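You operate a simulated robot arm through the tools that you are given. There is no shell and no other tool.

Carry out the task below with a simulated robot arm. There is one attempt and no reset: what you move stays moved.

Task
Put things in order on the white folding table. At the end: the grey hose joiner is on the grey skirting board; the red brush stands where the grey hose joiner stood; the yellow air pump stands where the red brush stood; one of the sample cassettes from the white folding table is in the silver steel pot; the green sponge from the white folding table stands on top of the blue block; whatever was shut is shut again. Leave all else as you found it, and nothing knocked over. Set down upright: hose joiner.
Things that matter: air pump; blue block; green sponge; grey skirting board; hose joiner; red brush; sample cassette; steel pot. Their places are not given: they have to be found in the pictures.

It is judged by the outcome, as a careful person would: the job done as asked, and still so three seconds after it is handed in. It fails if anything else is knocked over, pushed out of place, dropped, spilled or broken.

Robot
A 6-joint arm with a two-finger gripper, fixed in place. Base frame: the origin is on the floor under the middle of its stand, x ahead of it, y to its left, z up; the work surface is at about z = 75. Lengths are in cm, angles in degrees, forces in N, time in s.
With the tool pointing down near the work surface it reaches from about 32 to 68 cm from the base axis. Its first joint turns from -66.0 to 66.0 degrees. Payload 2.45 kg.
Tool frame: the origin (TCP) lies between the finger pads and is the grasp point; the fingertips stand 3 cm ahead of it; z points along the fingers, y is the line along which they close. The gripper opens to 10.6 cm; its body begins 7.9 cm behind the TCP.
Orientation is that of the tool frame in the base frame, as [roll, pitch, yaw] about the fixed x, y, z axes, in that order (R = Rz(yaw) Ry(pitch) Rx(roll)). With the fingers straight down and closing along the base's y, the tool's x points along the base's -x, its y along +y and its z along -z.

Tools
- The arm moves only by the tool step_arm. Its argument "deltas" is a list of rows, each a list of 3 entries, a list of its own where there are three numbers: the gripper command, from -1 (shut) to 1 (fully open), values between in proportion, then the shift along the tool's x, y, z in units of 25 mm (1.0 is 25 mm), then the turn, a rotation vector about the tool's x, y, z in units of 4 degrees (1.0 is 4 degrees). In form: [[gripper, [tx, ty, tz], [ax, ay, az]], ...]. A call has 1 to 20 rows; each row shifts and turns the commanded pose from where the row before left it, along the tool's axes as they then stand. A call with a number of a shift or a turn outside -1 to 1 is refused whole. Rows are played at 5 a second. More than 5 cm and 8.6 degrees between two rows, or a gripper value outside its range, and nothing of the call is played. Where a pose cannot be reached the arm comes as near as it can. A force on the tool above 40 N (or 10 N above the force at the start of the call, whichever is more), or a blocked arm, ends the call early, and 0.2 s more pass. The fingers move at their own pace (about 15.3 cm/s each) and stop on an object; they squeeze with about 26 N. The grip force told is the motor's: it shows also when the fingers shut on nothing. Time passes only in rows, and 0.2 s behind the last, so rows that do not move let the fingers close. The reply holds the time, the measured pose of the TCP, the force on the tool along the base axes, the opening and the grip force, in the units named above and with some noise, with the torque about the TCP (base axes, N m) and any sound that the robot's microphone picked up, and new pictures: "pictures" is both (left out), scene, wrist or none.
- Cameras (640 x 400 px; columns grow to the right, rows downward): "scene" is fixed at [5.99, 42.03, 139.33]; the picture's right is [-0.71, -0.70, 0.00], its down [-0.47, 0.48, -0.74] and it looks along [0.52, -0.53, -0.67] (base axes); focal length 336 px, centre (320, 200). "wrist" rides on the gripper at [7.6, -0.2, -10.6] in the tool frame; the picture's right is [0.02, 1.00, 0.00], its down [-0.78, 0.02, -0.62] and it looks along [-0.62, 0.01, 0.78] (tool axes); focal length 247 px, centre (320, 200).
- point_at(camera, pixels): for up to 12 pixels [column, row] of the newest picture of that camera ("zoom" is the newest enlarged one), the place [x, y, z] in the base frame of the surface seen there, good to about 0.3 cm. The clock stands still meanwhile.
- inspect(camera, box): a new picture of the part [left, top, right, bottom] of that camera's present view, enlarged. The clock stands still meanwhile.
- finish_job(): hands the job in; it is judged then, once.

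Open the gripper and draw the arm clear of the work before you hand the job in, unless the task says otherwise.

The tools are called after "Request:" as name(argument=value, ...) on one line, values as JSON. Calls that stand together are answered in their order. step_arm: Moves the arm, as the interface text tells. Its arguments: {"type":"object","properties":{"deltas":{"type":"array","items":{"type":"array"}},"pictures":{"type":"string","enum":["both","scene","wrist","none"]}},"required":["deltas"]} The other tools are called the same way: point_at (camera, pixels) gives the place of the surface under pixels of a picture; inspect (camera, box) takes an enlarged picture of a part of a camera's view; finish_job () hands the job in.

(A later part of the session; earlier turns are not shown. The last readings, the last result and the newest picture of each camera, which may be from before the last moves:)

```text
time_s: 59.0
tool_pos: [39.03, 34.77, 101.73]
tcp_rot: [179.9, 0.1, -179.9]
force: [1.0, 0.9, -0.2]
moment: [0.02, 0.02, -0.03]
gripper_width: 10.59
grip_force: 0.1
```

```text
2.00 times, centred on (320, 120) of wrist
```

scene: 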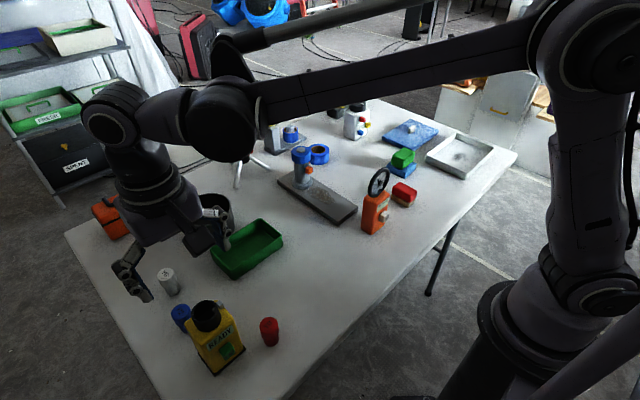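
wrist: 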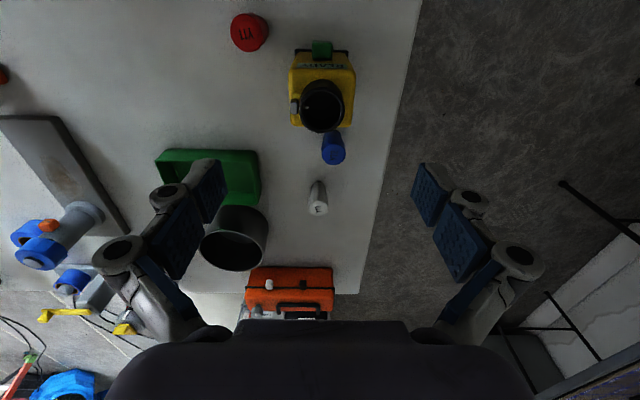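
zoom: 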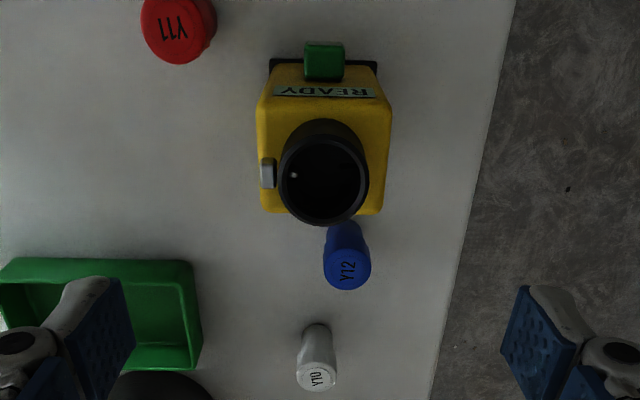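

Pump centred at column ≈322 between wide-open fingers. Descending to TCP z≈87.

Request:
step_arm(deltas=[[1, [0, 0.08, 0.9], [0, 0, 0]], [1, [0, 0, 0.9], [0, 0, 0]], [1, [0, 0, 0.9], [0, 0, 0]], [1, [0, 0, 0.9], [0, 0, 0]], [1, [0, 0, 0.9], [0, 0, 0]], [1, [0, 0, 0.9], [0, 0, 0]], [1, [0, 0, 0.4], [0, 0, 0]], [1, [0, 0, 0], [0, 0, 0]]])

Request:
inspect(camera="scene", box=[120, 240, 320, 400])

```text
time_s: 60.8
tool_pos: [39.0, 35.01, 87.35]
tcp_rot: [179.9, 0.1, 179.9]
force: [0.0, 0.4, -0.1]
moment: [-0.02, 0.0, -0.01]
gripper_width: 10.62
grip_force: 0.1
```

scene: 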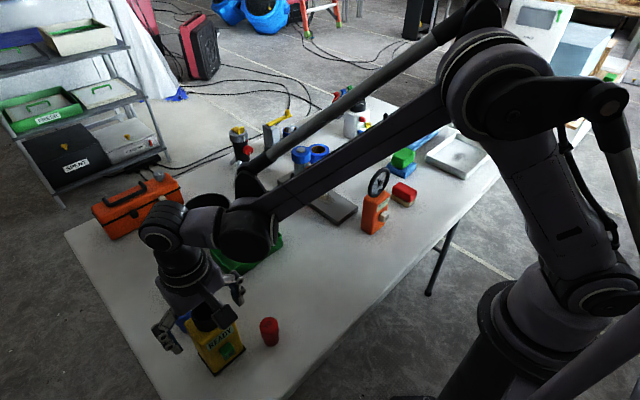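
wrist: 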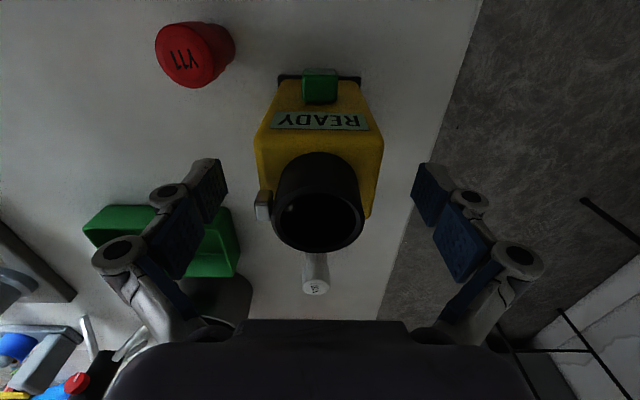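

```text
2.50 times, centred on (220, 320) of scene
```

zoom: 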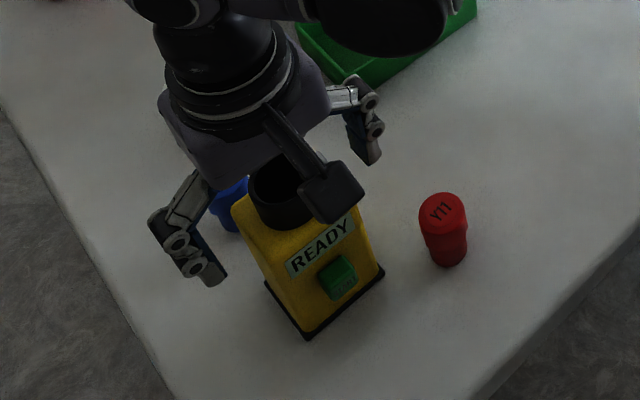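

Fingers straddle the body with ample room; Y11 and Y12 are clear. Descending to TCP z≈83.6.

Request:
step_arm(deltas=[[1, [0, 0, 0.75], [0, 0, 0]], [1, [0, 0, 0.5], [0, 0, 0]], [1, [0, 0, 0.25], [0, 0, 0]], [1, [0, 0, 0], [0, 0, 0]]])

Request:
inspect(camera="wrist", box=[180, 20, 460, 260])

```text
time_s: 61.8
tool_pos: [39.02, 35.12, 83.56]
tcp_rot: [179.9, 0.1, -180.0]
force: [0.5, 0.3, 0.4]
moment: [0.0, -0.01, -0.01]
gripper_width: 10.59
grip_force: 0.0
```

scene: 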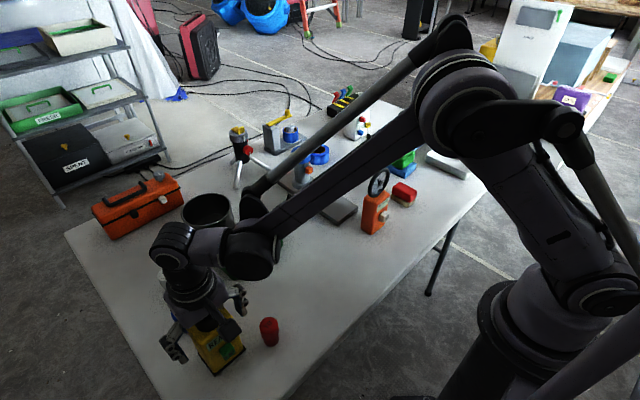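
wrist: 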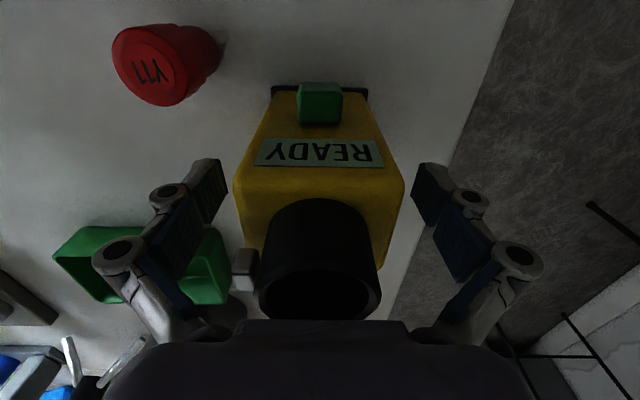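

```text
1.67 times, centred on (320, 140) of wrist
```

zoom: 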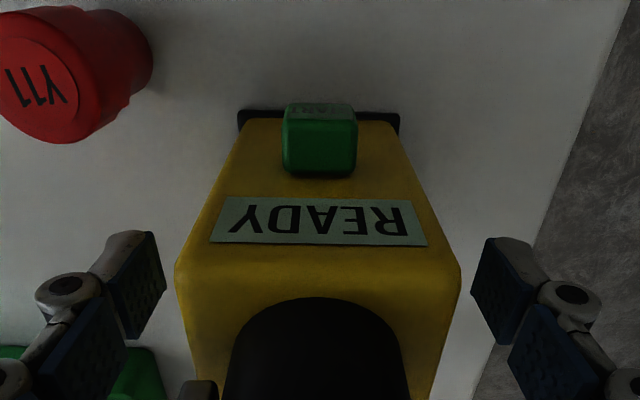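

Pump is centred; closing on its sides (clear of the green button on the front).

Request:
step_arm(deltas=[[0.6, [0, 0, 0], [0, 0, 0]], [-1, [0, 0, 0], [0, 0, 0]], [-1, [0, 0, 0], [0, 0, 0]], [-1, [0, 0, 0], [0, 0, 0]], [-1, [0, 0, 0], [0, 0, 0]]], pictures="wrist")

```text
time_s: 63.0
tool_pos: [38.97, 35.0, 83.56]
tcp_rot: [179.9, 0.2, -179.9]
force: [0.0, -1.0, 9.4]
moment: [-0.35, 0.02, 0.02]
gripper_width: 6.57
grip_force: 25.9
```

wrist: 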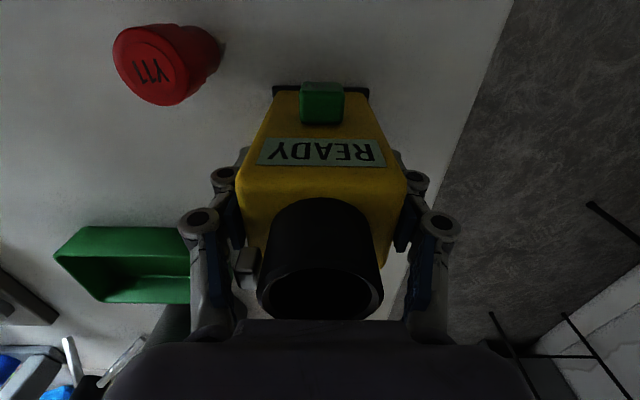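

Gripped at 6.57 cm, 26 N. Lifting a little first to check the hold.

Request:
step_arm(deltas=[[-1, [0, 0, -0.2], [0, 0, 0]], [-1, [0, 0, -0.4], [0, 0, 0]], [-1, [0, 0, -0.4], [0, 0, 0]], [-1, [0, 0, 0], [0, 0, 0]]])

Request:
inspect(camera="scene", box=[120, 240, 320, 400])

```text
time_s: 64.0
tool_pos: [39.05, 35.15, 86.14]
tcp_rot: [179.9, 0.1, -179.9]
force: [-0.3, 0.5, -1.8]
moment: [0.0, 0.0, 0.01]
gripper_width: 6.53
grip_force: 26.1
```

scene: 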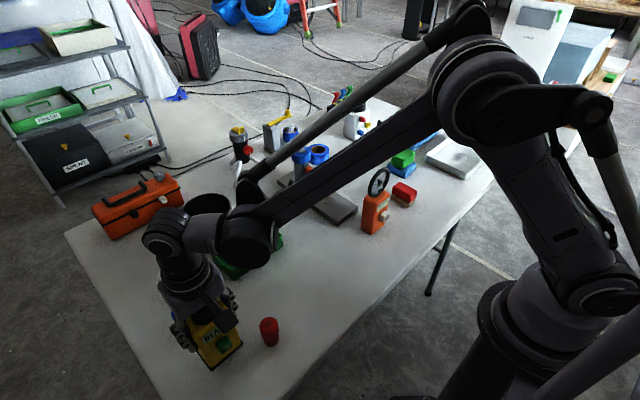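
wrist: 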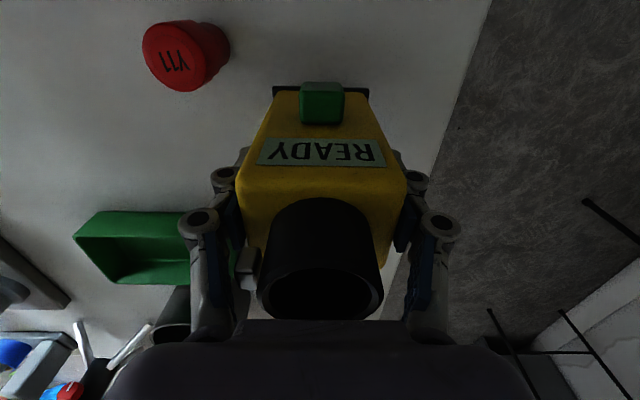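

```text
2.50 times, centred on (220, 320) of scene
```

zoom: 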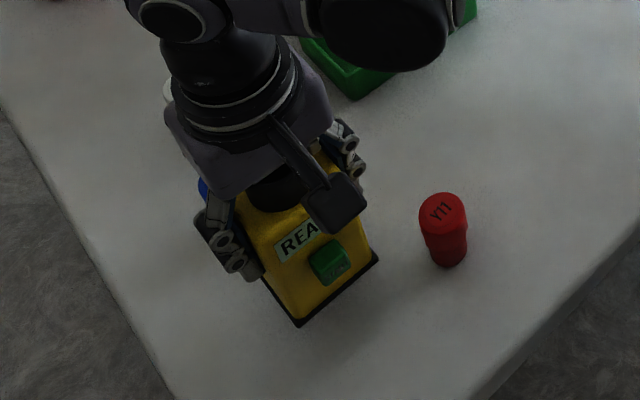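

Pump is off the table and firmly held. Lifting to z≈106 so it clears the orange device (top ≈93).

Request:
step_arm(deltas=[[-1, [0, 0, -0.8], [0, 0, 0]], [-1, [0, 0, -0.9], [0, 0, 0]], [-1, [0, 0, -0.9], [0, 0, 0]], [-1, [0, 0, -0.9], [0, 0, 0]], [-1, [0, 0, -0.9], [0, 0, 0]], [-1, [0, 0, -0.9], [0, 0, 0]], [-1, [0, 0, -0.9], [0, 0, 0]], [-1, [0, 0, -0.9], [0, 0, 0]], [-1, [0, 0, -0.9], [0, 0, 0]], [-1, [0, 0, 0], [0, 0, 0]]])

```text
time_s: 66.2
tool_pos: [38.97, 35.09, 105.88]
tcp_rot: [179.9, 0.1, 179.9]
force: [0.4, 0.0, -1.5]
moment: [-0.01, -0.02, 0.01]
gripper_width: 6.55
grip_force: 26.2
```

scene: 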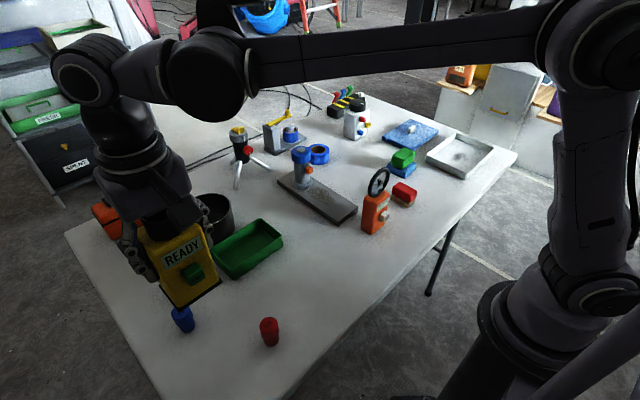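
wrist: 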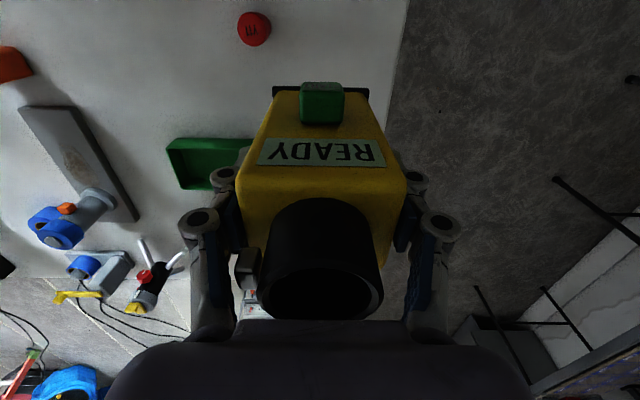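

Holding well. Travelling across at z≈106 toward the brush's old place (35.9,-37.0), first 20 rows.

Request:
step_arm(deltas=[[-1, [0.043, -0.5, 0], [0, 0, 0]], [-1, [0.043, -0.99, 0], [0, 0, 0]], [-1, [0.043, -0.99, 0], [0, 0, 0]], [-1, [0.043, -0.99, 0], [0, 0, 0]], [-1, [0.043, -0.99, 0], [0, 0, 0]], [-1, [0.043, -0.99, 0], [0, 0, 0]], [-1, [0.043, -0.99, 0], [0, 0, 0]], [-1, [0.043, -0.99, 0], [0, 0, 0]], [-1, [0.043, -0.99, 0], [0, 0, 0]], [-1, [0.043, -0.99, 0], [0, 0, 0]], [-1, [0.043, -0.99, 0], [0, 0, 0]], [-1, [0.043, -0.99, 0], [0, 0, 0]], [-1, [0.043, -0.99, 0], [0, 0, 0]], [-1, [0.043, -0.99, 0], [0, 0, 0]], [-1, [0.043, -0.99, 0], [0, 0, 0]], [-1, [0.043, -0.99, 0], [0, 0, 0]], [-1, [0, 0, 0], [0, 0, 0]]])

```text
time_s: 69.8
tool_pos: [37.32, -3.3, 105.97]
tcp_rot: [179.9, 0.1, 180.0]
force: [0.2, -0.6, -1.8]
moment: [-0.01, -0.03, 0.01]
gripper_width: 6.57
grip_force: 26.3
```

scene: 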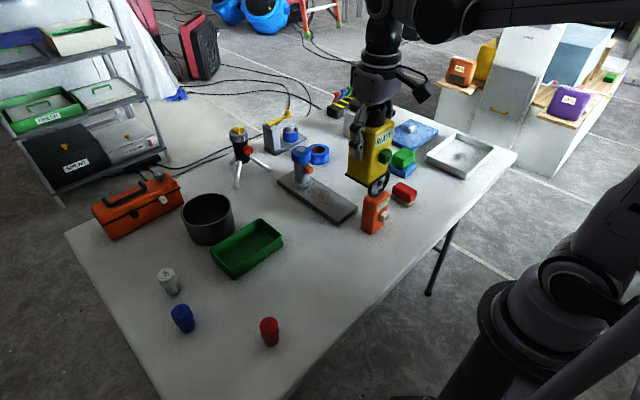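
wrist: 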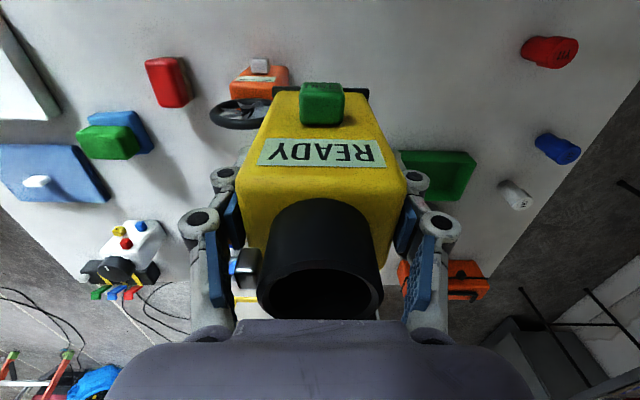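

Pump bottom is at ≈97.4, above the orange device. Continuing the remaining 33.7 cm.

Request:
step_arm(deltas=[[-1, [0.041, -0.963, 0], [0, 0, 0]], [-1, [0.041, -0.963, 0], [0, 0, 0]], [-1, [0.041, -0.963, 0], [0, 0, 0]], [-1, [0.041, -0.963, 0], [0, 0, 0]], [-1, [0.041, -0.963, 0], [0, 0, 0]], [-1, [0.041, -0.963, 0], [0, 0, 0]], [-1, [0.041, -0.963, 0], [0, 0, 0]], [-1, [0.041, -0.963, 0], [0, 0, 0]], [-1, [0.041, -0.963, 0], [0, 0, 0]], [-1, [0.041, -0.963, 0], [0, 0, 0]], [-1, [0.041, -0.963, 0], [0, 0, 0]], [-1, [0.041, -0.963, 0], [0, 0, 0]], [-1, [0.041, -0.963, 0], [0, 0, 0]], [-1, [0.041, -0.963, 0], [0, 0, 0]], [-1, [0, 0, 0], [0, 0, 0]]])

```text
time_s: 73.0
tool_pos: [35.83, -37.27, 105.74]
tcp_rot: [180.0, 0.1, 179.9]
force: [0.0, -0.3, -0.9]
moment: [-0.02, 0.02, 0.02]
gripper_width: 6.53
grip_force: 26.6
```

scene: 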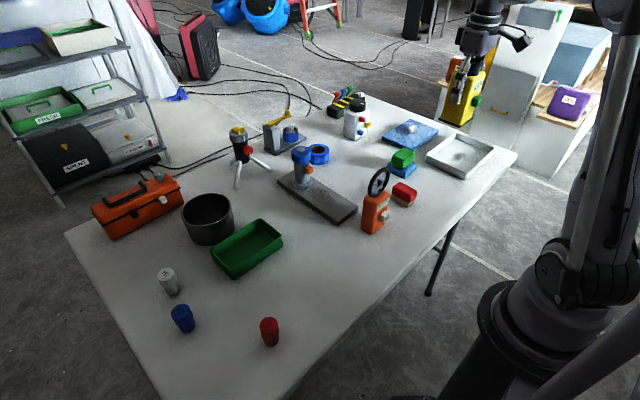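
wrist: 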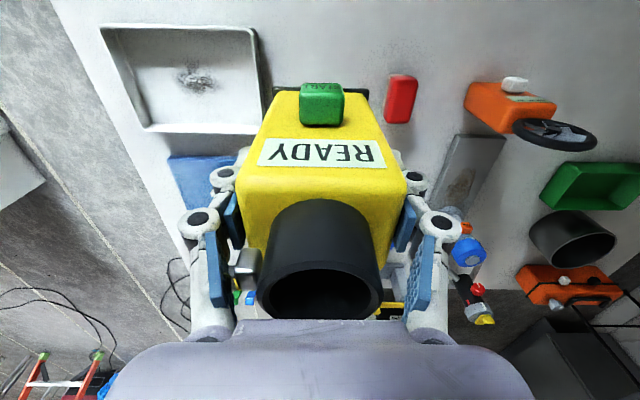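

Above the brush's old place. Descending 17.5 cm and checking neighbours (sponge, tray, brush).

Request:
step_arm(deltas=[[-1, [0, 0.06, 1], [0, 0, 0]], [-1, [0, 0, 1], [0, 0, 0]], [-1, [0, 0, 1], [0, 0, 0]], [-1, [0, 0, 1], [0, 0, 0]], [-1, [0, 0, 1], [0, 0, 0]], [-1, [0, 0, 1], [0, 0, 0]], [-1, [0, 0, 1], [0, 0, 0]], [-1, [0, 0, 0], [0, 0, 0]]])

Request:
inspect(camera="scene", box=[370, 110, 510, 230])

```text
time_s: 74.8
tool_pos: [36.04, -36.88, 88.36]
tcp_rot: [179.8, 0.1, -179.9]
force: [0.2, -0.5, -0.8]
moment: [-0.01, -0.01, 0.0]
gripper_width: 6.56
grip_force: 25.8
```

scene: 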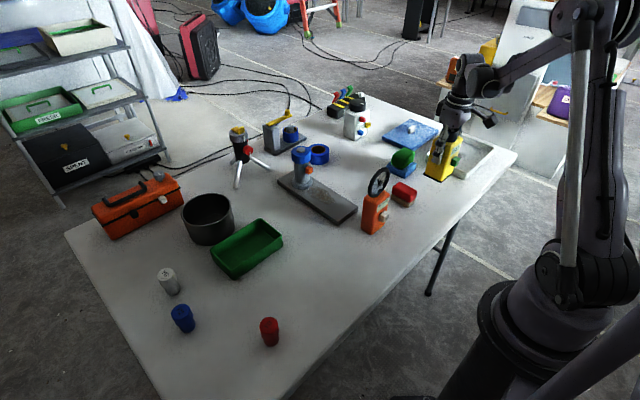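
wrist: 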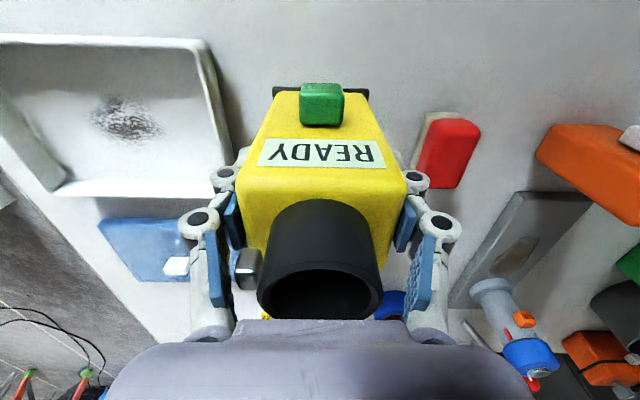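

```text
3.33 times, centred on (440, 170) of scene
```

zoom: 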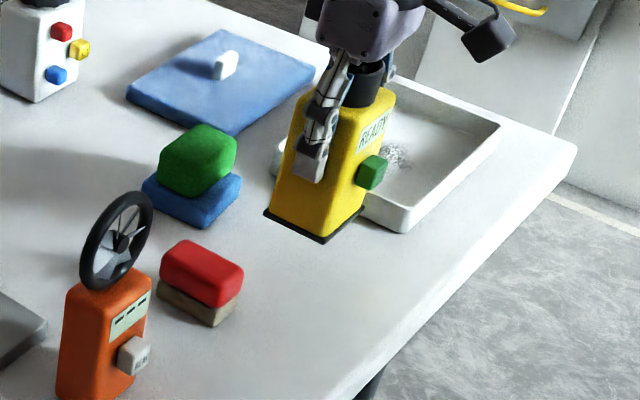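

Clear of everything. Descending 4.2 cm more, then small steps to contact.

Request:
step_arm(deltas=[[-1, [0, 0, 0.7], [0, 0, 0]], [-1, [0, 0, 0.7], [0, 0, 0]], [-1, [0, 0, 0.28], [0, 0, 0]], [-1, [0, 0, 0], [0, 0, 0]]], pictures="none")

Request:
step_arm(deltas=[[-1, [0, 0, 0.06], [0, 0, 0]], [-1, [0, 0, 0], [0, 0, 0]]], pictures="none")

Request:
step_arm(deltas=[[-1, [0, 0, 0.04], [0, 0, 0]], [-1, [0, 0, 0], [0, 0, 0]]], pictures="none")

```text
time_s: 75.8
tool_pos: [35.86, -37.02, 84.28]
tcp_rot: [179.9, 0.1, 179.9]
force: [0.2, -0.4, -1.4]
moment: [0.03, -0.04, 0.0]
gripper_width: 6.55
grip_force: 25.6
```

```text
time_s: 76.4
tool_pos: [35.88, -37.01, 84.06]
tcp_rot: [180.0, 0.0, -179.9]
force: [-0.3, 1.2, -2.2]
moment: [0.01, -0.02, -0.01]
gripper_width: 6.54
grip_force: 26.2
```

```text
time_s: 77.0
tool_pos: [35.87, -36.97, 84.05]
tcp_rot: [179.9, 0.1, -180.0]
force: [0.4, 0.4, -2.5]
moment: [0.0, 0.03, -0.02]
gripper_width: 6.54
grip_force: 25.6
```

Still airborne (≈-2 N). Stepping down further in 1 mm increments.

Request:
step_arm(deltas=[[-1, [0, 0, 0.06], [0, 0, 0]], [-1, [0, 0, 0], [0, 0, 0]]], pictures="none")

Request:
step_arm(deltas=[[-1, [0, 0, 0.04], [0, 0, 0]], [-1, [0, 0, 0], [0, 0, 0]]], pictures="none")

```text
time_s: 77.6
tool_pos: [35.84, -36.99, 83.74]
tcp_rot: [180.0, 0.1, 180.0]
force: [0.5, -0.8, -1.1]
moment: [0.02, 0.01, -0.04]
gripper_width: 6.53
grip_force: 26.5
```

```text
time_s: 78.2
tool_pos: [35.74, -36.92, 83.75]
tcp_rot: [179.9, 0.1, -179.9]
force: [0.1, 0.2, -1.6]
moment: [-0.01, -0.01, 0.02]
gripper_width: 6.52
grip_force: 26.3
```

At z≈83.7, contact expected within 1–2 mm; continuing.

Request:
step_arm(deltas=[[-1, [0, 0, 0.04], [0, 0, 0]], [-1, [0, 0, 0], [0, 0, 0]]], pictures="none")

Request:
step_arm(deltas=[[-1, [0, 0, 0.03], [0, 0, 0]], [-1, [0, 0, 0], [0, 0, 0]]], pictures="scene")

```text
time_s: 78.8
tool_pos: [35.72, -36.99, 83.61]
tcp_rot: [179.9, 0.2, 179.9]
force: [0.2, -1.3, -1.8]
moment: [0.02, 0.0, 0.0]
gripper_width: 6.51
grip_force: 25.7
```

```text
time_s: 79.4
tool_pos: [35.73, -37.0, 83.53]
tcp_rot: [179.9, 0.1, -180.0]
force: [-0.6, -0.7, 7.5]
moment: [-0.14, -0.05, -0.03]
gripper_width: 6.54
grip_force: 25.4
```

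scene: 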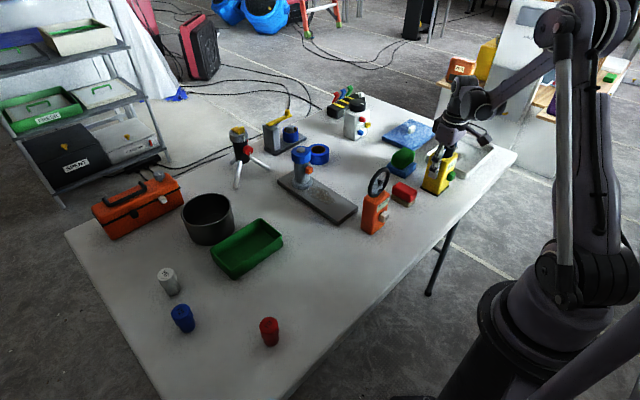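

Contact felt (+7.5 N). Opening gradually to 9 cm and then rising straight up.

Request:
step_arm(deltas=[[0.3, [0, 0, 0], [0, 0, 0]], [0.5, [0, 0, 0], [0, 0, 0]], [0.75, [0, 0, 0], [0, 0, 0]], [0.75, [0, 0, 0], [0, 0, 0]], [0.75, [0, 0, -0.4], [0, 0, 0]], [0.75, [0, 0, -0.8], [0, 0, 0]], [0.75, [0, 0, -0.8], [0, 0, 0]], [0.75, [0, 0, 0], [0, 0, 0]]])

Request:
inspect(camera="scene", box=[370, 110, 510, 230])

```text
time_s: 81.2
tool_pos: [35.86, -37.07, 88.48]
tcp_rot: [179.9, 0.1, 180.0]
force: [-0.9, -0.5, -0.7]
moment: [0.02, -0.05, 0.02]
gripper_width: 9.24
grip_force: 0.0
```

scene: 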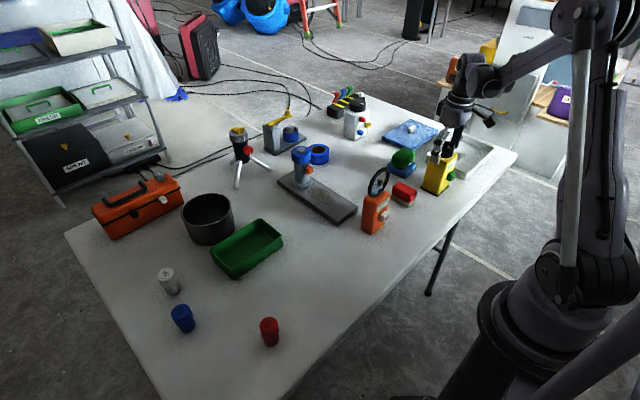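
wrist: 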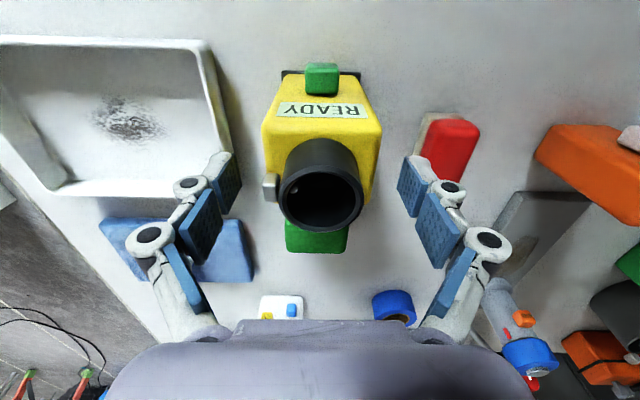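

```text
3.33 times, centred on (440, 170) of scene
```

zoom: 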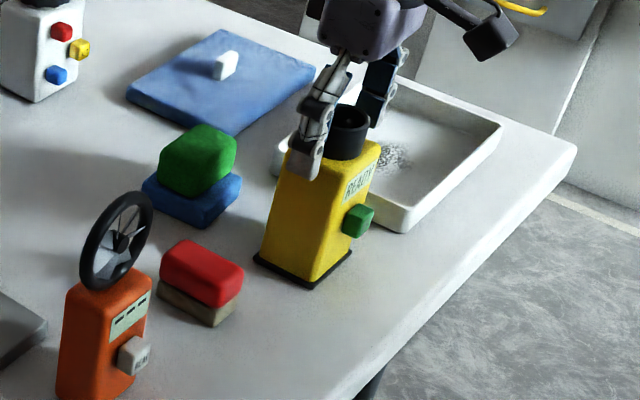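

Pump stands upright in the brush's old place. Rising to ~104 and re-checking this side (the sponge looks shaded).

Request:
step_arm(deltas=[[0.75, [0, 0, -1], [0, 0, 0]], [0.75, [0, 0, -1], [0, 0, 0]], [0.75, [0, 0, -1], [0, 0, 0]], [0.75, [0, 0, -1], [0, 0, 0]], [0.75, [0, 0, -1], [0, 0, 0]], [0.75, [0, 0, -1], [0, 0, 0]], [0.75, [0, 0, -0.4], [0, 0, 0]], [0.75, [0, 0, 0], [0, 0, 0]]])

Request:
inspect(camera="scene", box=[350, 110, 490, 230])

Request:
inspect(camera="wrist", box=[180, 20, 460, 240])

```text
time_s: 83.0
tool_pos: [35.72, -36.77, 104.48]
tcp_rot: [179.9, 0.1, 179.9]
force: [0.1, -0.2, 0.8]
moment: [-0.01, 0.0, -0.01]
gripper_width: 9.29
grip_force: 0.0
```

scene: 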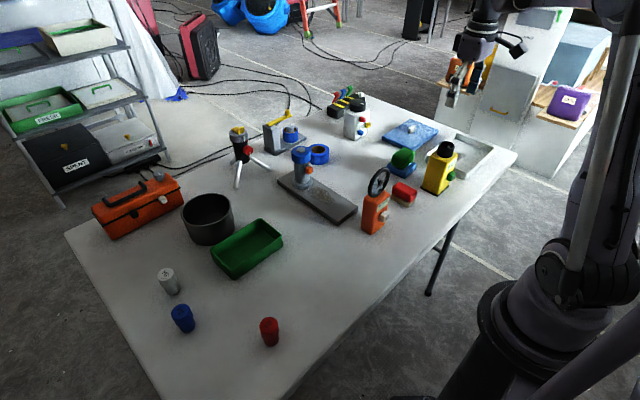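
wrist: 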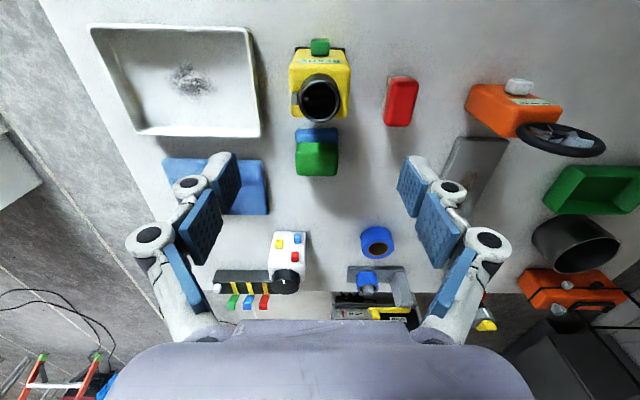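

```text
3.33 times, centred on (420, 170) of scene
```

zoom: 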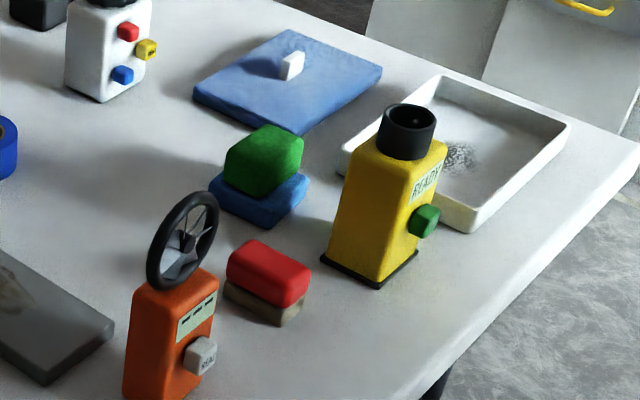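

```text
1.82 times, centred on (320, 130) of wrist
```

zoom: 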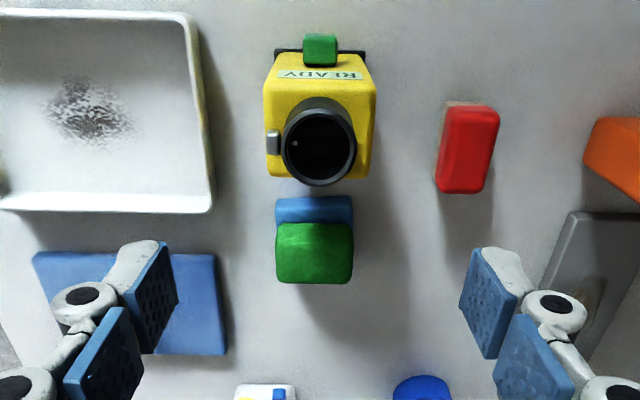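

Everything on this side stands correctly; the sponge is only in the pump's shadow. Now travelling back at height to the cassettes (Y11 at ≈(33.9,27)).

Request:
step_arm(deltas=[[0.75, [-0.12, 0.98, 0], [0, 0, 0]], [0.75, [-0.12, 0.98, 0], [0, 0, 0]], [0.75, [-0.12, 0.98, 0], [0, 0, 0]], [0.75, [-0.12, 0.98, 0], [0, 0, 0]], [0.75, [-0.12, 0.98, 0], [0, 0, 0]], [0.75, [-0.12, 0.98, 0], [0, 0, 0]], [0.75, [-0.12, 0.98, 0], [0, 0, 0]], [0.75, [-0.12, 0.98, 0], [0, 0, 0]], [0.75, [-0.12, 0.98, 0], [0, 0, 0]], [0.75, [-0.12, 0.98, 0], [0, 0, 0]], [0.75, [-0.12, 0.98, 0], [0, 0, 0]], [0.75, [-0.12, 0.98, 0], [0, 0, 0]], [0.75, [-0.12, 0.98, 0], [0, 0, 0]], [0.75, [0.175, 0.98, 0], [0, 0, 0]], [0.75, [0.175, 0.98, 0], [0, 0, 0]], [0.75, [0.175, 0.98, 0], [0, 0, 0]], [0.75, [0.175, 0.98, 0], [0, 0, 0]], [0.75, [0.175, 0.98, 0], [0, 0, 0]], [0.75, [0.175, 0.98, 0], [0, 0, 0]], [0.75, [0.175, 0.98, 0], [0, 0, 0]]], pictures="none")

Request:
step_arm(deltas=[[0.4, [0.175, 0.98, 0], [0, 0, 0]], [0.4, [0.175, 0.98, 0], [0, 0, 0]], [0.4, [0.175, 0.98, 0], [0, 0, 0]], [0.4, [0.175, 0.98, 0], [0, 0, 0]], [0.4, [0.175, 0.98, 0], [0, 0, 0]], [0.4, [0.175, 0.98, 0], [0, 0, 0]], [0.4, [0, 0, 0], [0, 0, 0]]])

```text
time_s: 87.2
tool_pos: [36.7, 12.18, 104.64]
tcp_rot: [179.9, 0.1, -180.0]
force: [-0.1, 0.5, -0.7]
moment: [0.0, -0.02, -0.01]
gripper_width: 9.3
grip_force: 0.1
```

```text
time_s: 88.8
tool_pos: [34.15, 26.87, 104.62]
tcp_rot: [179.8, 0.1, 179.9]
force: [-0.4, -0.4, 0.0]
moment: [-0.01, 0.02, -0.02]
gripper_width: 7.41
grip_force: 0.0
```

scene: 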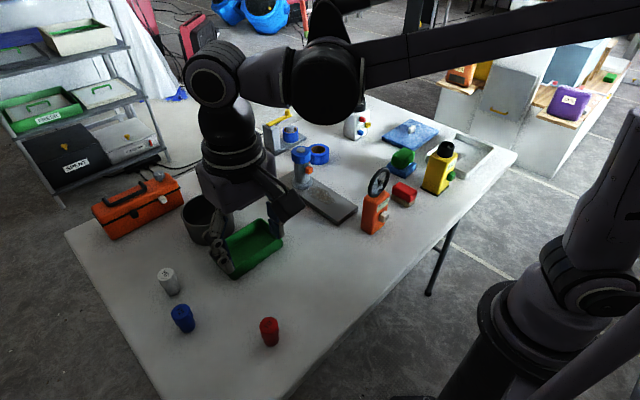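
wrist: 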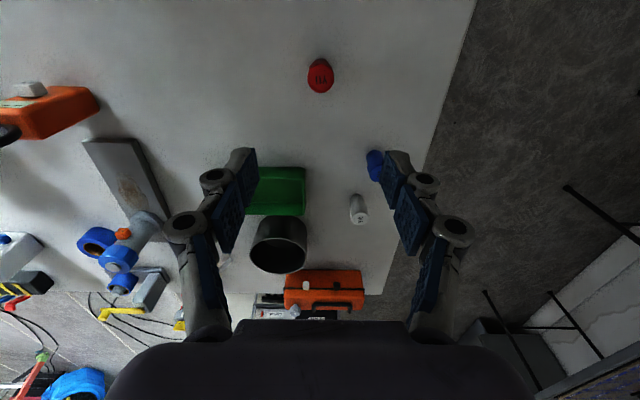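

Y11 is directly below at wrist (320,76). Zooming in on it and on the pot/toolbox area for geometry.

Request:
inspect(camera="wrist", box=[280, 40, 360, 110])

Request:
inspect(camera="scene", box=[240, 300, 300, 360])

Request:
point_at(camera="wrist", pixels=[[320, 79], [310, 79], [331, 79], [320, 70], [320, 90], [320, 62], [308, 70], [332, 70]])

Request:
point_at(camera="scene", pixels=[[269, 325], [261, 325], [278, 325], [269, 318], [269, 333], [270, 345], [262, 335], [278, 336]])

Request:
point_at(camera="wrist", pixels=[[278, 245], [252, 240], [305, 240], [278, 218], [278, 270], [262, 222], [296, 222], [270, 240], [320, 275], [325, 290], [330, 305], [290, 312]])

```text
5.71 times, centred on (320, 75) of wrist
```

zoom: 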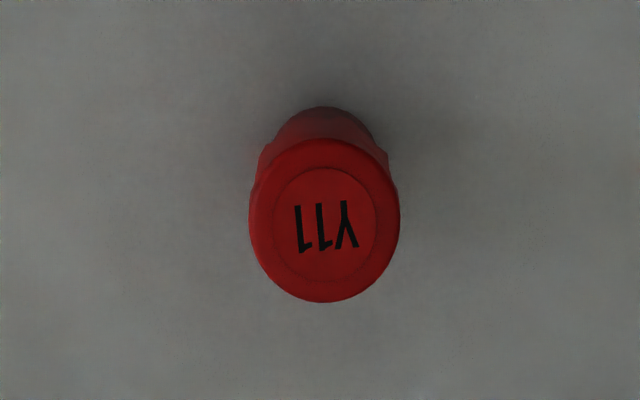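

```text
6.67 times, centred on (270, 330) of scene
```

zoom: 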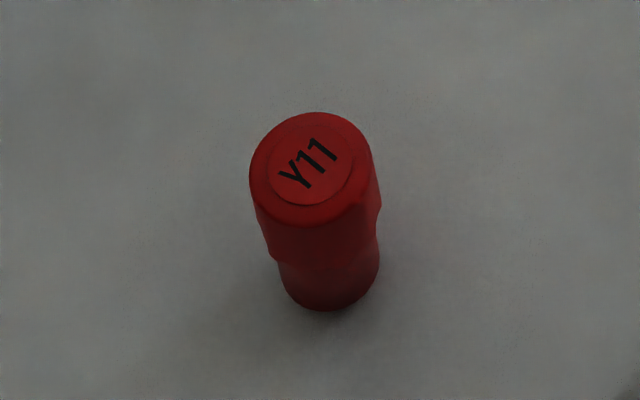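

```text
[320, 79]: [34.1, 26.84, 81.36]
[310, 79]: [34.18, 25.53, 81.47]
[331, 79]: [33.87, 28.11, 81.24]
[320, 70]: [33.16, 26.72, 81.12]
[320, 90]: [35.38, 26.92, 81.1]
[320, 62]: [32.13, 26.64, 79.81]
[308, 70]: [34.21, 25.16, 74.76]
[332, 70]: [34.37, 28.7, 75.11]
```

```text
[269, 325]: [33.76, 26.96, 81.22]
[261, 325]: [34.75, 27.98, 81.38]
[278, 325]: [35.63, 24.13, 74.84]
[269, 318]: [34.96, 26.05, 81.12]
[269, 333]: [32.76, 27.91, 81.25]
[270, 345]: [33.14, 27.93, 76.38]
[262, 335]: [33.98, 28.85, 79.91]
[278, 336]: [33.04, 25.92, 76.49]
```

```text
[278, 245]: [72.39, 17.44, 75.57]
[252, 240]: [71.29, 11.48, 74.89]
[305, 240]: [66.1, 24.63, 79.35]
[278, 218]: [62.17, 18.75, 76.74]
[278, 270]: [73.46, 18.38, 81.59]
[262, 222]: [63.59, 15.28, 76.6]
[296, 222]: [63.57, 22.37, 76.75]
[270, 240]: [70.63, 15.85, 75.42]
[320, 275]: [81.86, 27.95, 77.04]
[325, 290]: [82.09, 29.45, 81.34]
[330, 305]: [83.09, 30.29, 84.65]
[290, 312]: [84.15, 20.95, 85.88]
```

Y11: centre (34.0,26.85), ≈3.3 cm across, 6.3 cm tall. I'll tilt the fingers 12° outward (same tilt needed to reach into the pot at r≈70.5), then descend partway.

Request:
step_arm(deltas=[[0.15, [0, 0, 0], [0, -1, 0]], [0.15, [0, 0, 0], [0, -1, 0]], [0.15, [0, 0, 0], [0, -1, 0]], [0.15, [0.245, 0, 0.97], [0, 0, 0]], [0.15, [0.245, 0, 0.97], [0, 0, 0]], [0.15, [0.245, 0, 0.97], [0, 0, 0]], [0.15, [0.245, 0, 0.97], [0, 0, 0]], [0.15, [0.245, 0, 0.97], [0, 0, 0]], [0.15, [0.245, 0, 0.97], [0, 0, 0]], [0.15, [0, 0, 0], [0, 0, 0]]])

Request:
inspect(camera="wrist", box=[220, 60, 420, 220])

```text
time_s: 91.0
tool_pos: [33.46, 26.76, 89.33]
tcp_rot: [179.9, 12.0, -180.0]
force: [0.4, -0.1, 0.3]
moment: [-0.02, -0.03, -0.03]
gripper_width: 6.1
grip_force: 0.1
```

scene: 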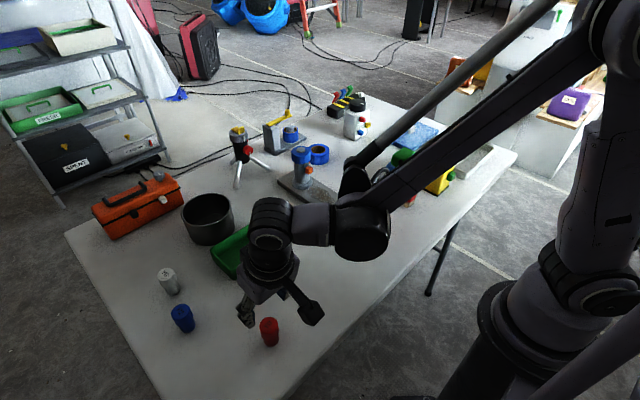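
wrist: 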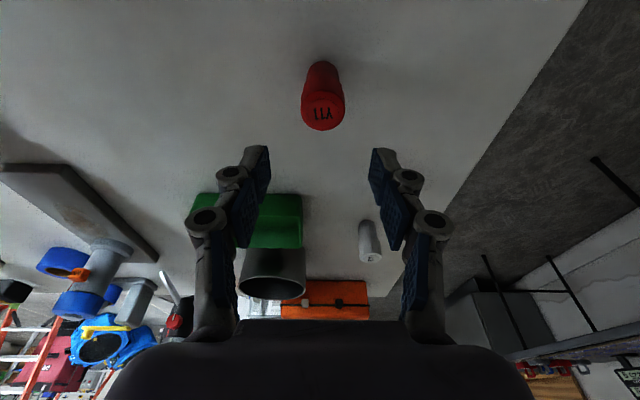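

```text
2.50 times, centred on (320, 140) of wrist
```

zoom: 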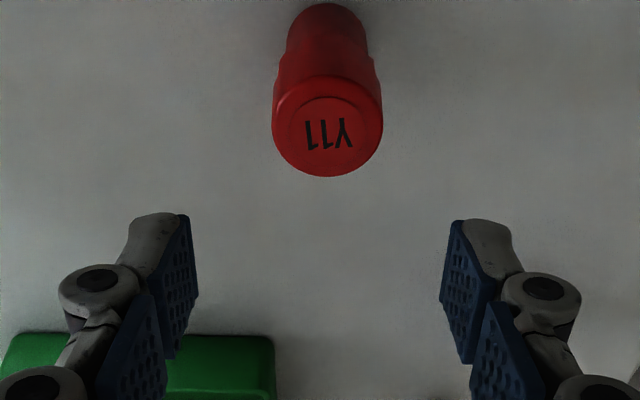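

Y11 is centred (column ≈322). Descending the last 7.4 cm to grip its upper part.

Request:
step_arm(deltas=[[0.15, [0.1435, 0.0125, 0.723], [0, 0, 0]], [0.15, [0.1435, 0.0125, 0.723], [0, 0, 0]], [0.15, [0.1435, 0.0125, 0.723], [0, 0, 0]], [0.15, [0.1435, 0.0125, 0.723], [0, 0, 0]], [0.15, [0, 0, 0], [0, 0, 0]]])

Request:
inspect(camera="wrist", box=[220, 80, 420, 240])

Request:
inspect(camera="scene", box=[210, 260, 340, 370])

```text
time_s: 92.2
tool_pos: [33.62, 27.05, 82.14]
tcp_rot: [179.9, 12.1, 179.9]
force: [-0.6, 0.6, 0.2]
moment: [0.03, 0.05, 0.01]
gripper_width: 6.07
grip_force: 0.0
```

scene: 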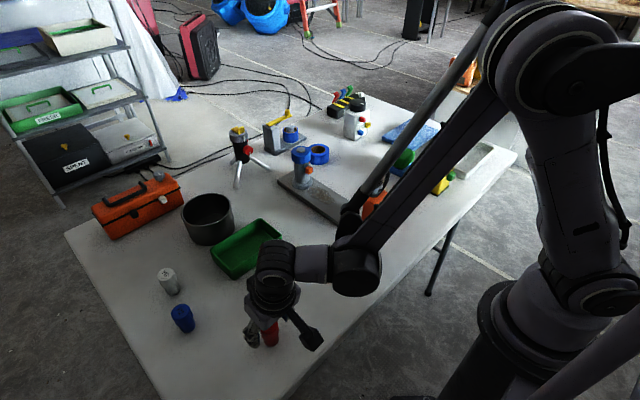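
wrist: 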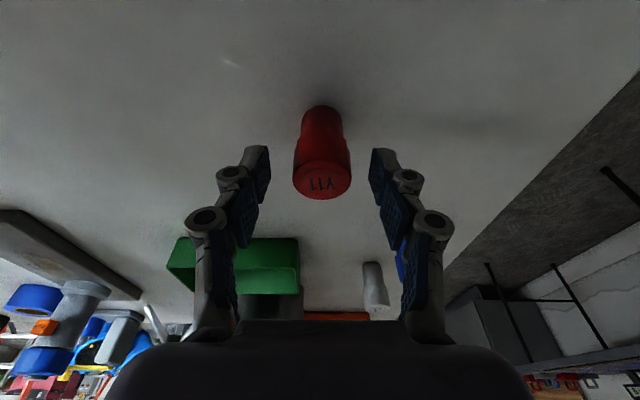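

```text
2.50 times, centred on (320, 160) of wrist
```

zoom: 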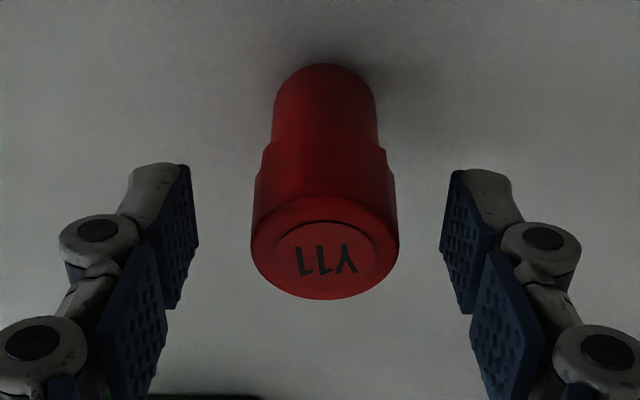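

```text
3.64 times, centred on (275, 315) of scene
```

zoom: 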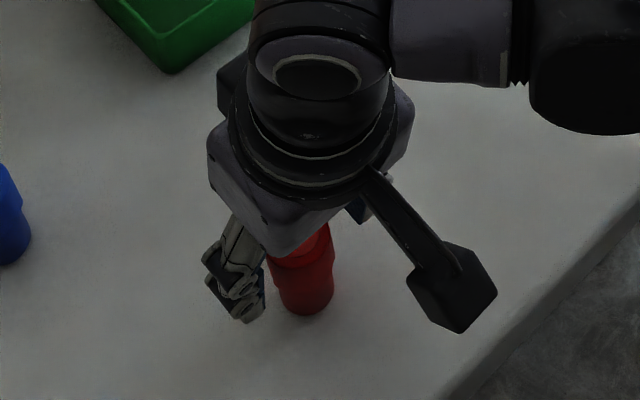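

The cassette's upper 2 cm is between the pads. Closing.

Request:
step_arm(deltas=[[-0.2, [0, 0, 0], [0, 0, 0]], [-1, [0, 0, 0], [0, 0, 0]], [-1, [0, 0, 0], [0, 0, 0]], [-1, [0, 0, 0], [0, 0, 0]]], pictures="wrist")

Request:
inspect(camera="wrist", box=[220, 80, 420, 240])

```text
time_s: 93.2
tool_pos: [33.57, 26.97, 82.16]
tcp_rot: [179.9, 12.0, -180.0]
force: [-1.0, 0.9, 0.1]
moment: [0.04, 0.0, -0.01]
gripper_width: 3.21
grip_force: 25.8
```

wrist: 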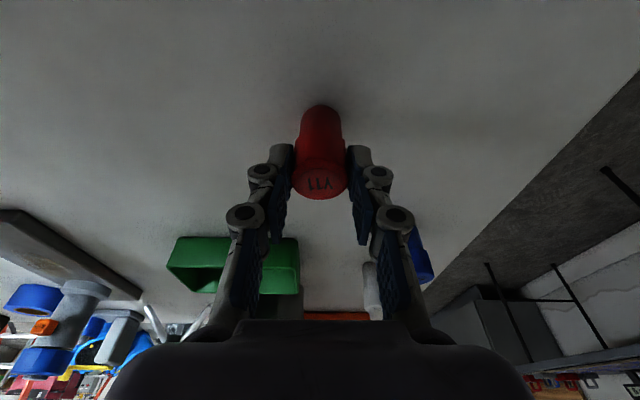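

```text
2.50 times, centred on (320, 160) of wrist
```

zoom: 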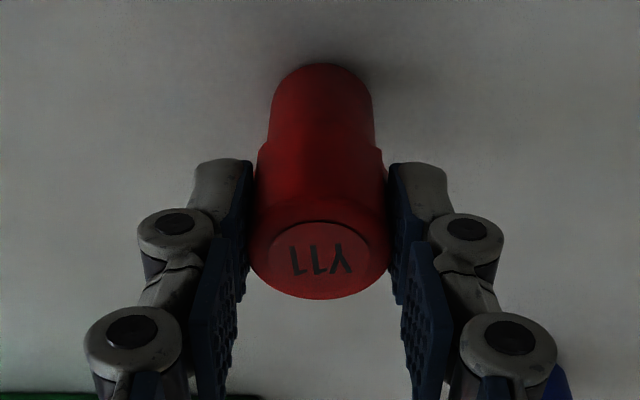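

Gripped at 3.2 cm. Lifting vertically ~17 cm with the same tilt.

Request:
step_arm(deltas=[[-1, [-0.1, 0, -0.47], [0, 0, 0]], [-1, [-0.2, 0, -0.939], [0, 0, 0]], [-1, [-0.2, 0, -0.939], [0, 0, 0]], [-1, [-0.2, 0, -0.939], [0, 0, 0]], [-1, [-0.2, 0, -0.939], [0, 0, 0]], [-1, [-0.2, 0, -0.939], [0, 0, 0]], [-1, [-0.2, 0, -0.939], [0, 0, 0]], [-1, [0, 0, 0], [0, 0, 0]]])

```text
time_s: 95.0
tool_pos: [33.52, 26.81, 97.98]
tcp_rot: [179.8, 12.1, 180.0]
force: [-0.5, 0.4, 0.2]
moment: [0.0, 0.04, -0.01]
gripper_width: 3.2
grip_force: 25.7
```

scene: 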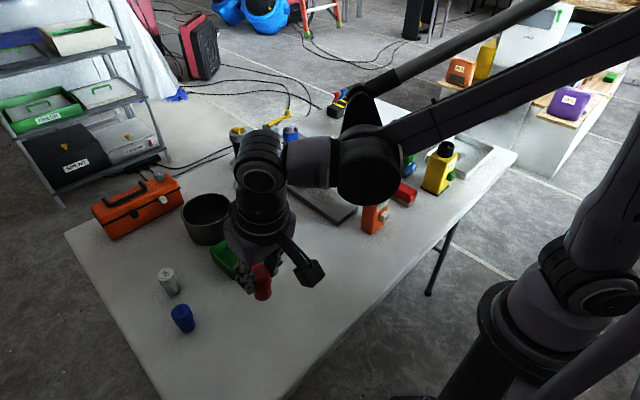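
wrist: 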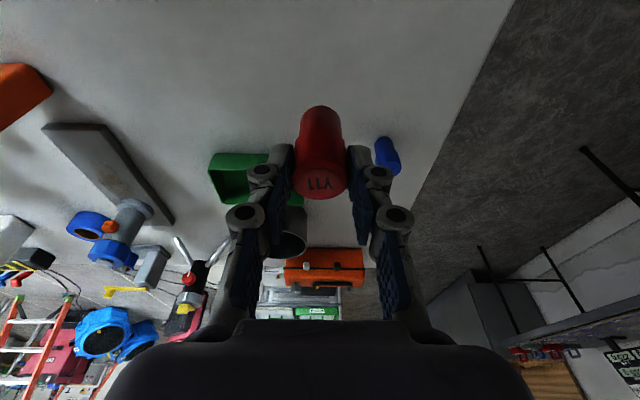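

Cassette is held, tilt unchanged. Moving across to just short of the pot at z≈98 to re-measure it.

Request:
step_arm(deltas=[[-1, [-0.943, -0.226, 0.2], [0, 0, 0]], [-1, [-0.943, -0.226, 0.2], [0, 0, 0]], [-1, [-0.943, -0.226, 0.2], [0, 0, 0]], [-1, [-0.943, -0.226, 0.2], [0, 0, 0]], [-1, [-0.943, -0.226, 0.2], [0, 0, 0]], [-1, [-0.943, -0.226, 0.2], [0, 0, 0]], [-1, [-0.943, -0.226, 0.2], [0, 0, 0]], [-1, [-0.943, -0.226, 0.2], [0, 0, 0]], [-1, [-0.943, -0.226, 0.2], [0, 0, 0]], [-1, [-0.943, -0.226, 0.2], [0, 0, 0]], [-1, [-0.943, -0.226, 0.2], [0, 0, 0]], [-1, [0, 0, 0], [0, 0, 0]]])

Request:
inspect(camera="scene", box=[80, 130, 300, 300])

Request:
inspect(camera="wrist", box=[200, 60, 460, 280])

```text
time_s: 97.6
tool_pos: [60.01, 20.67, 97.75]
tcp_rot: [180.0, 12.1, 180.0]
force: [-0.5, 0.9, -0.3]
moment: [0.01, -0.03, 0.04]
gripper_width: 3.23
grip_force: 25.9
```

scene: 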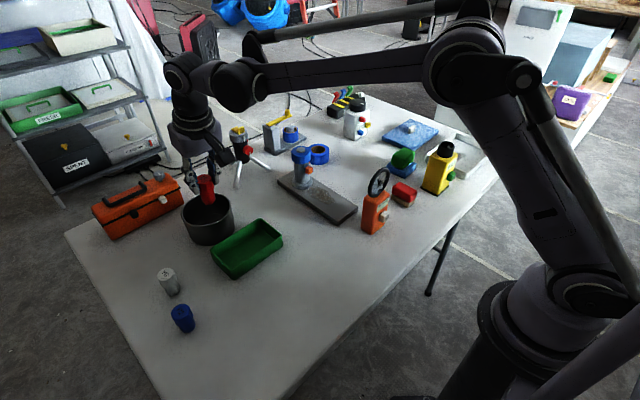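
wrist: 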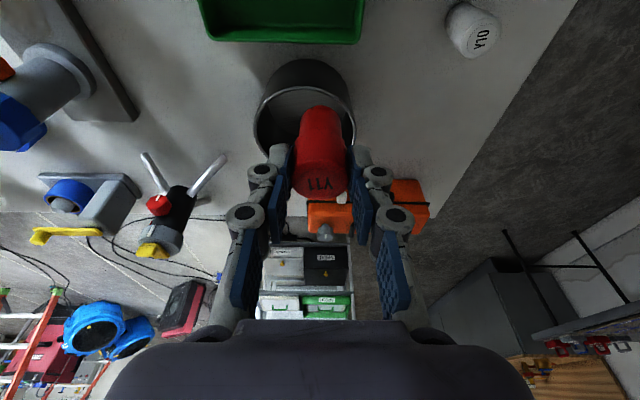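

```text
2.35 times, centred on (190, 215) of scene
```

zoom: 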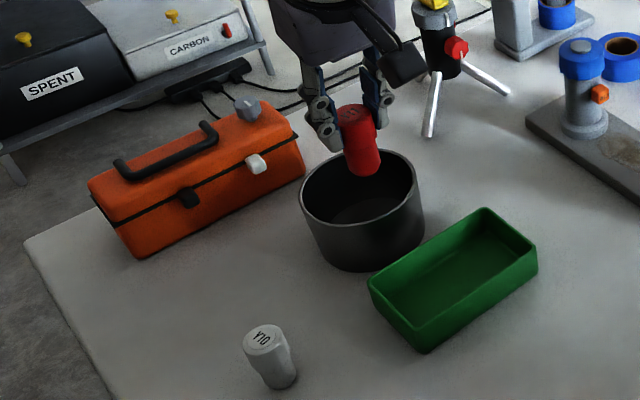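

```text
1.82 times, centred on (330, 170) of wrist
```

zoom: 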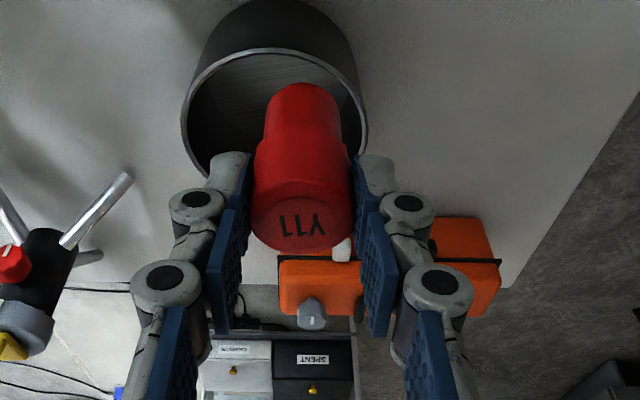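

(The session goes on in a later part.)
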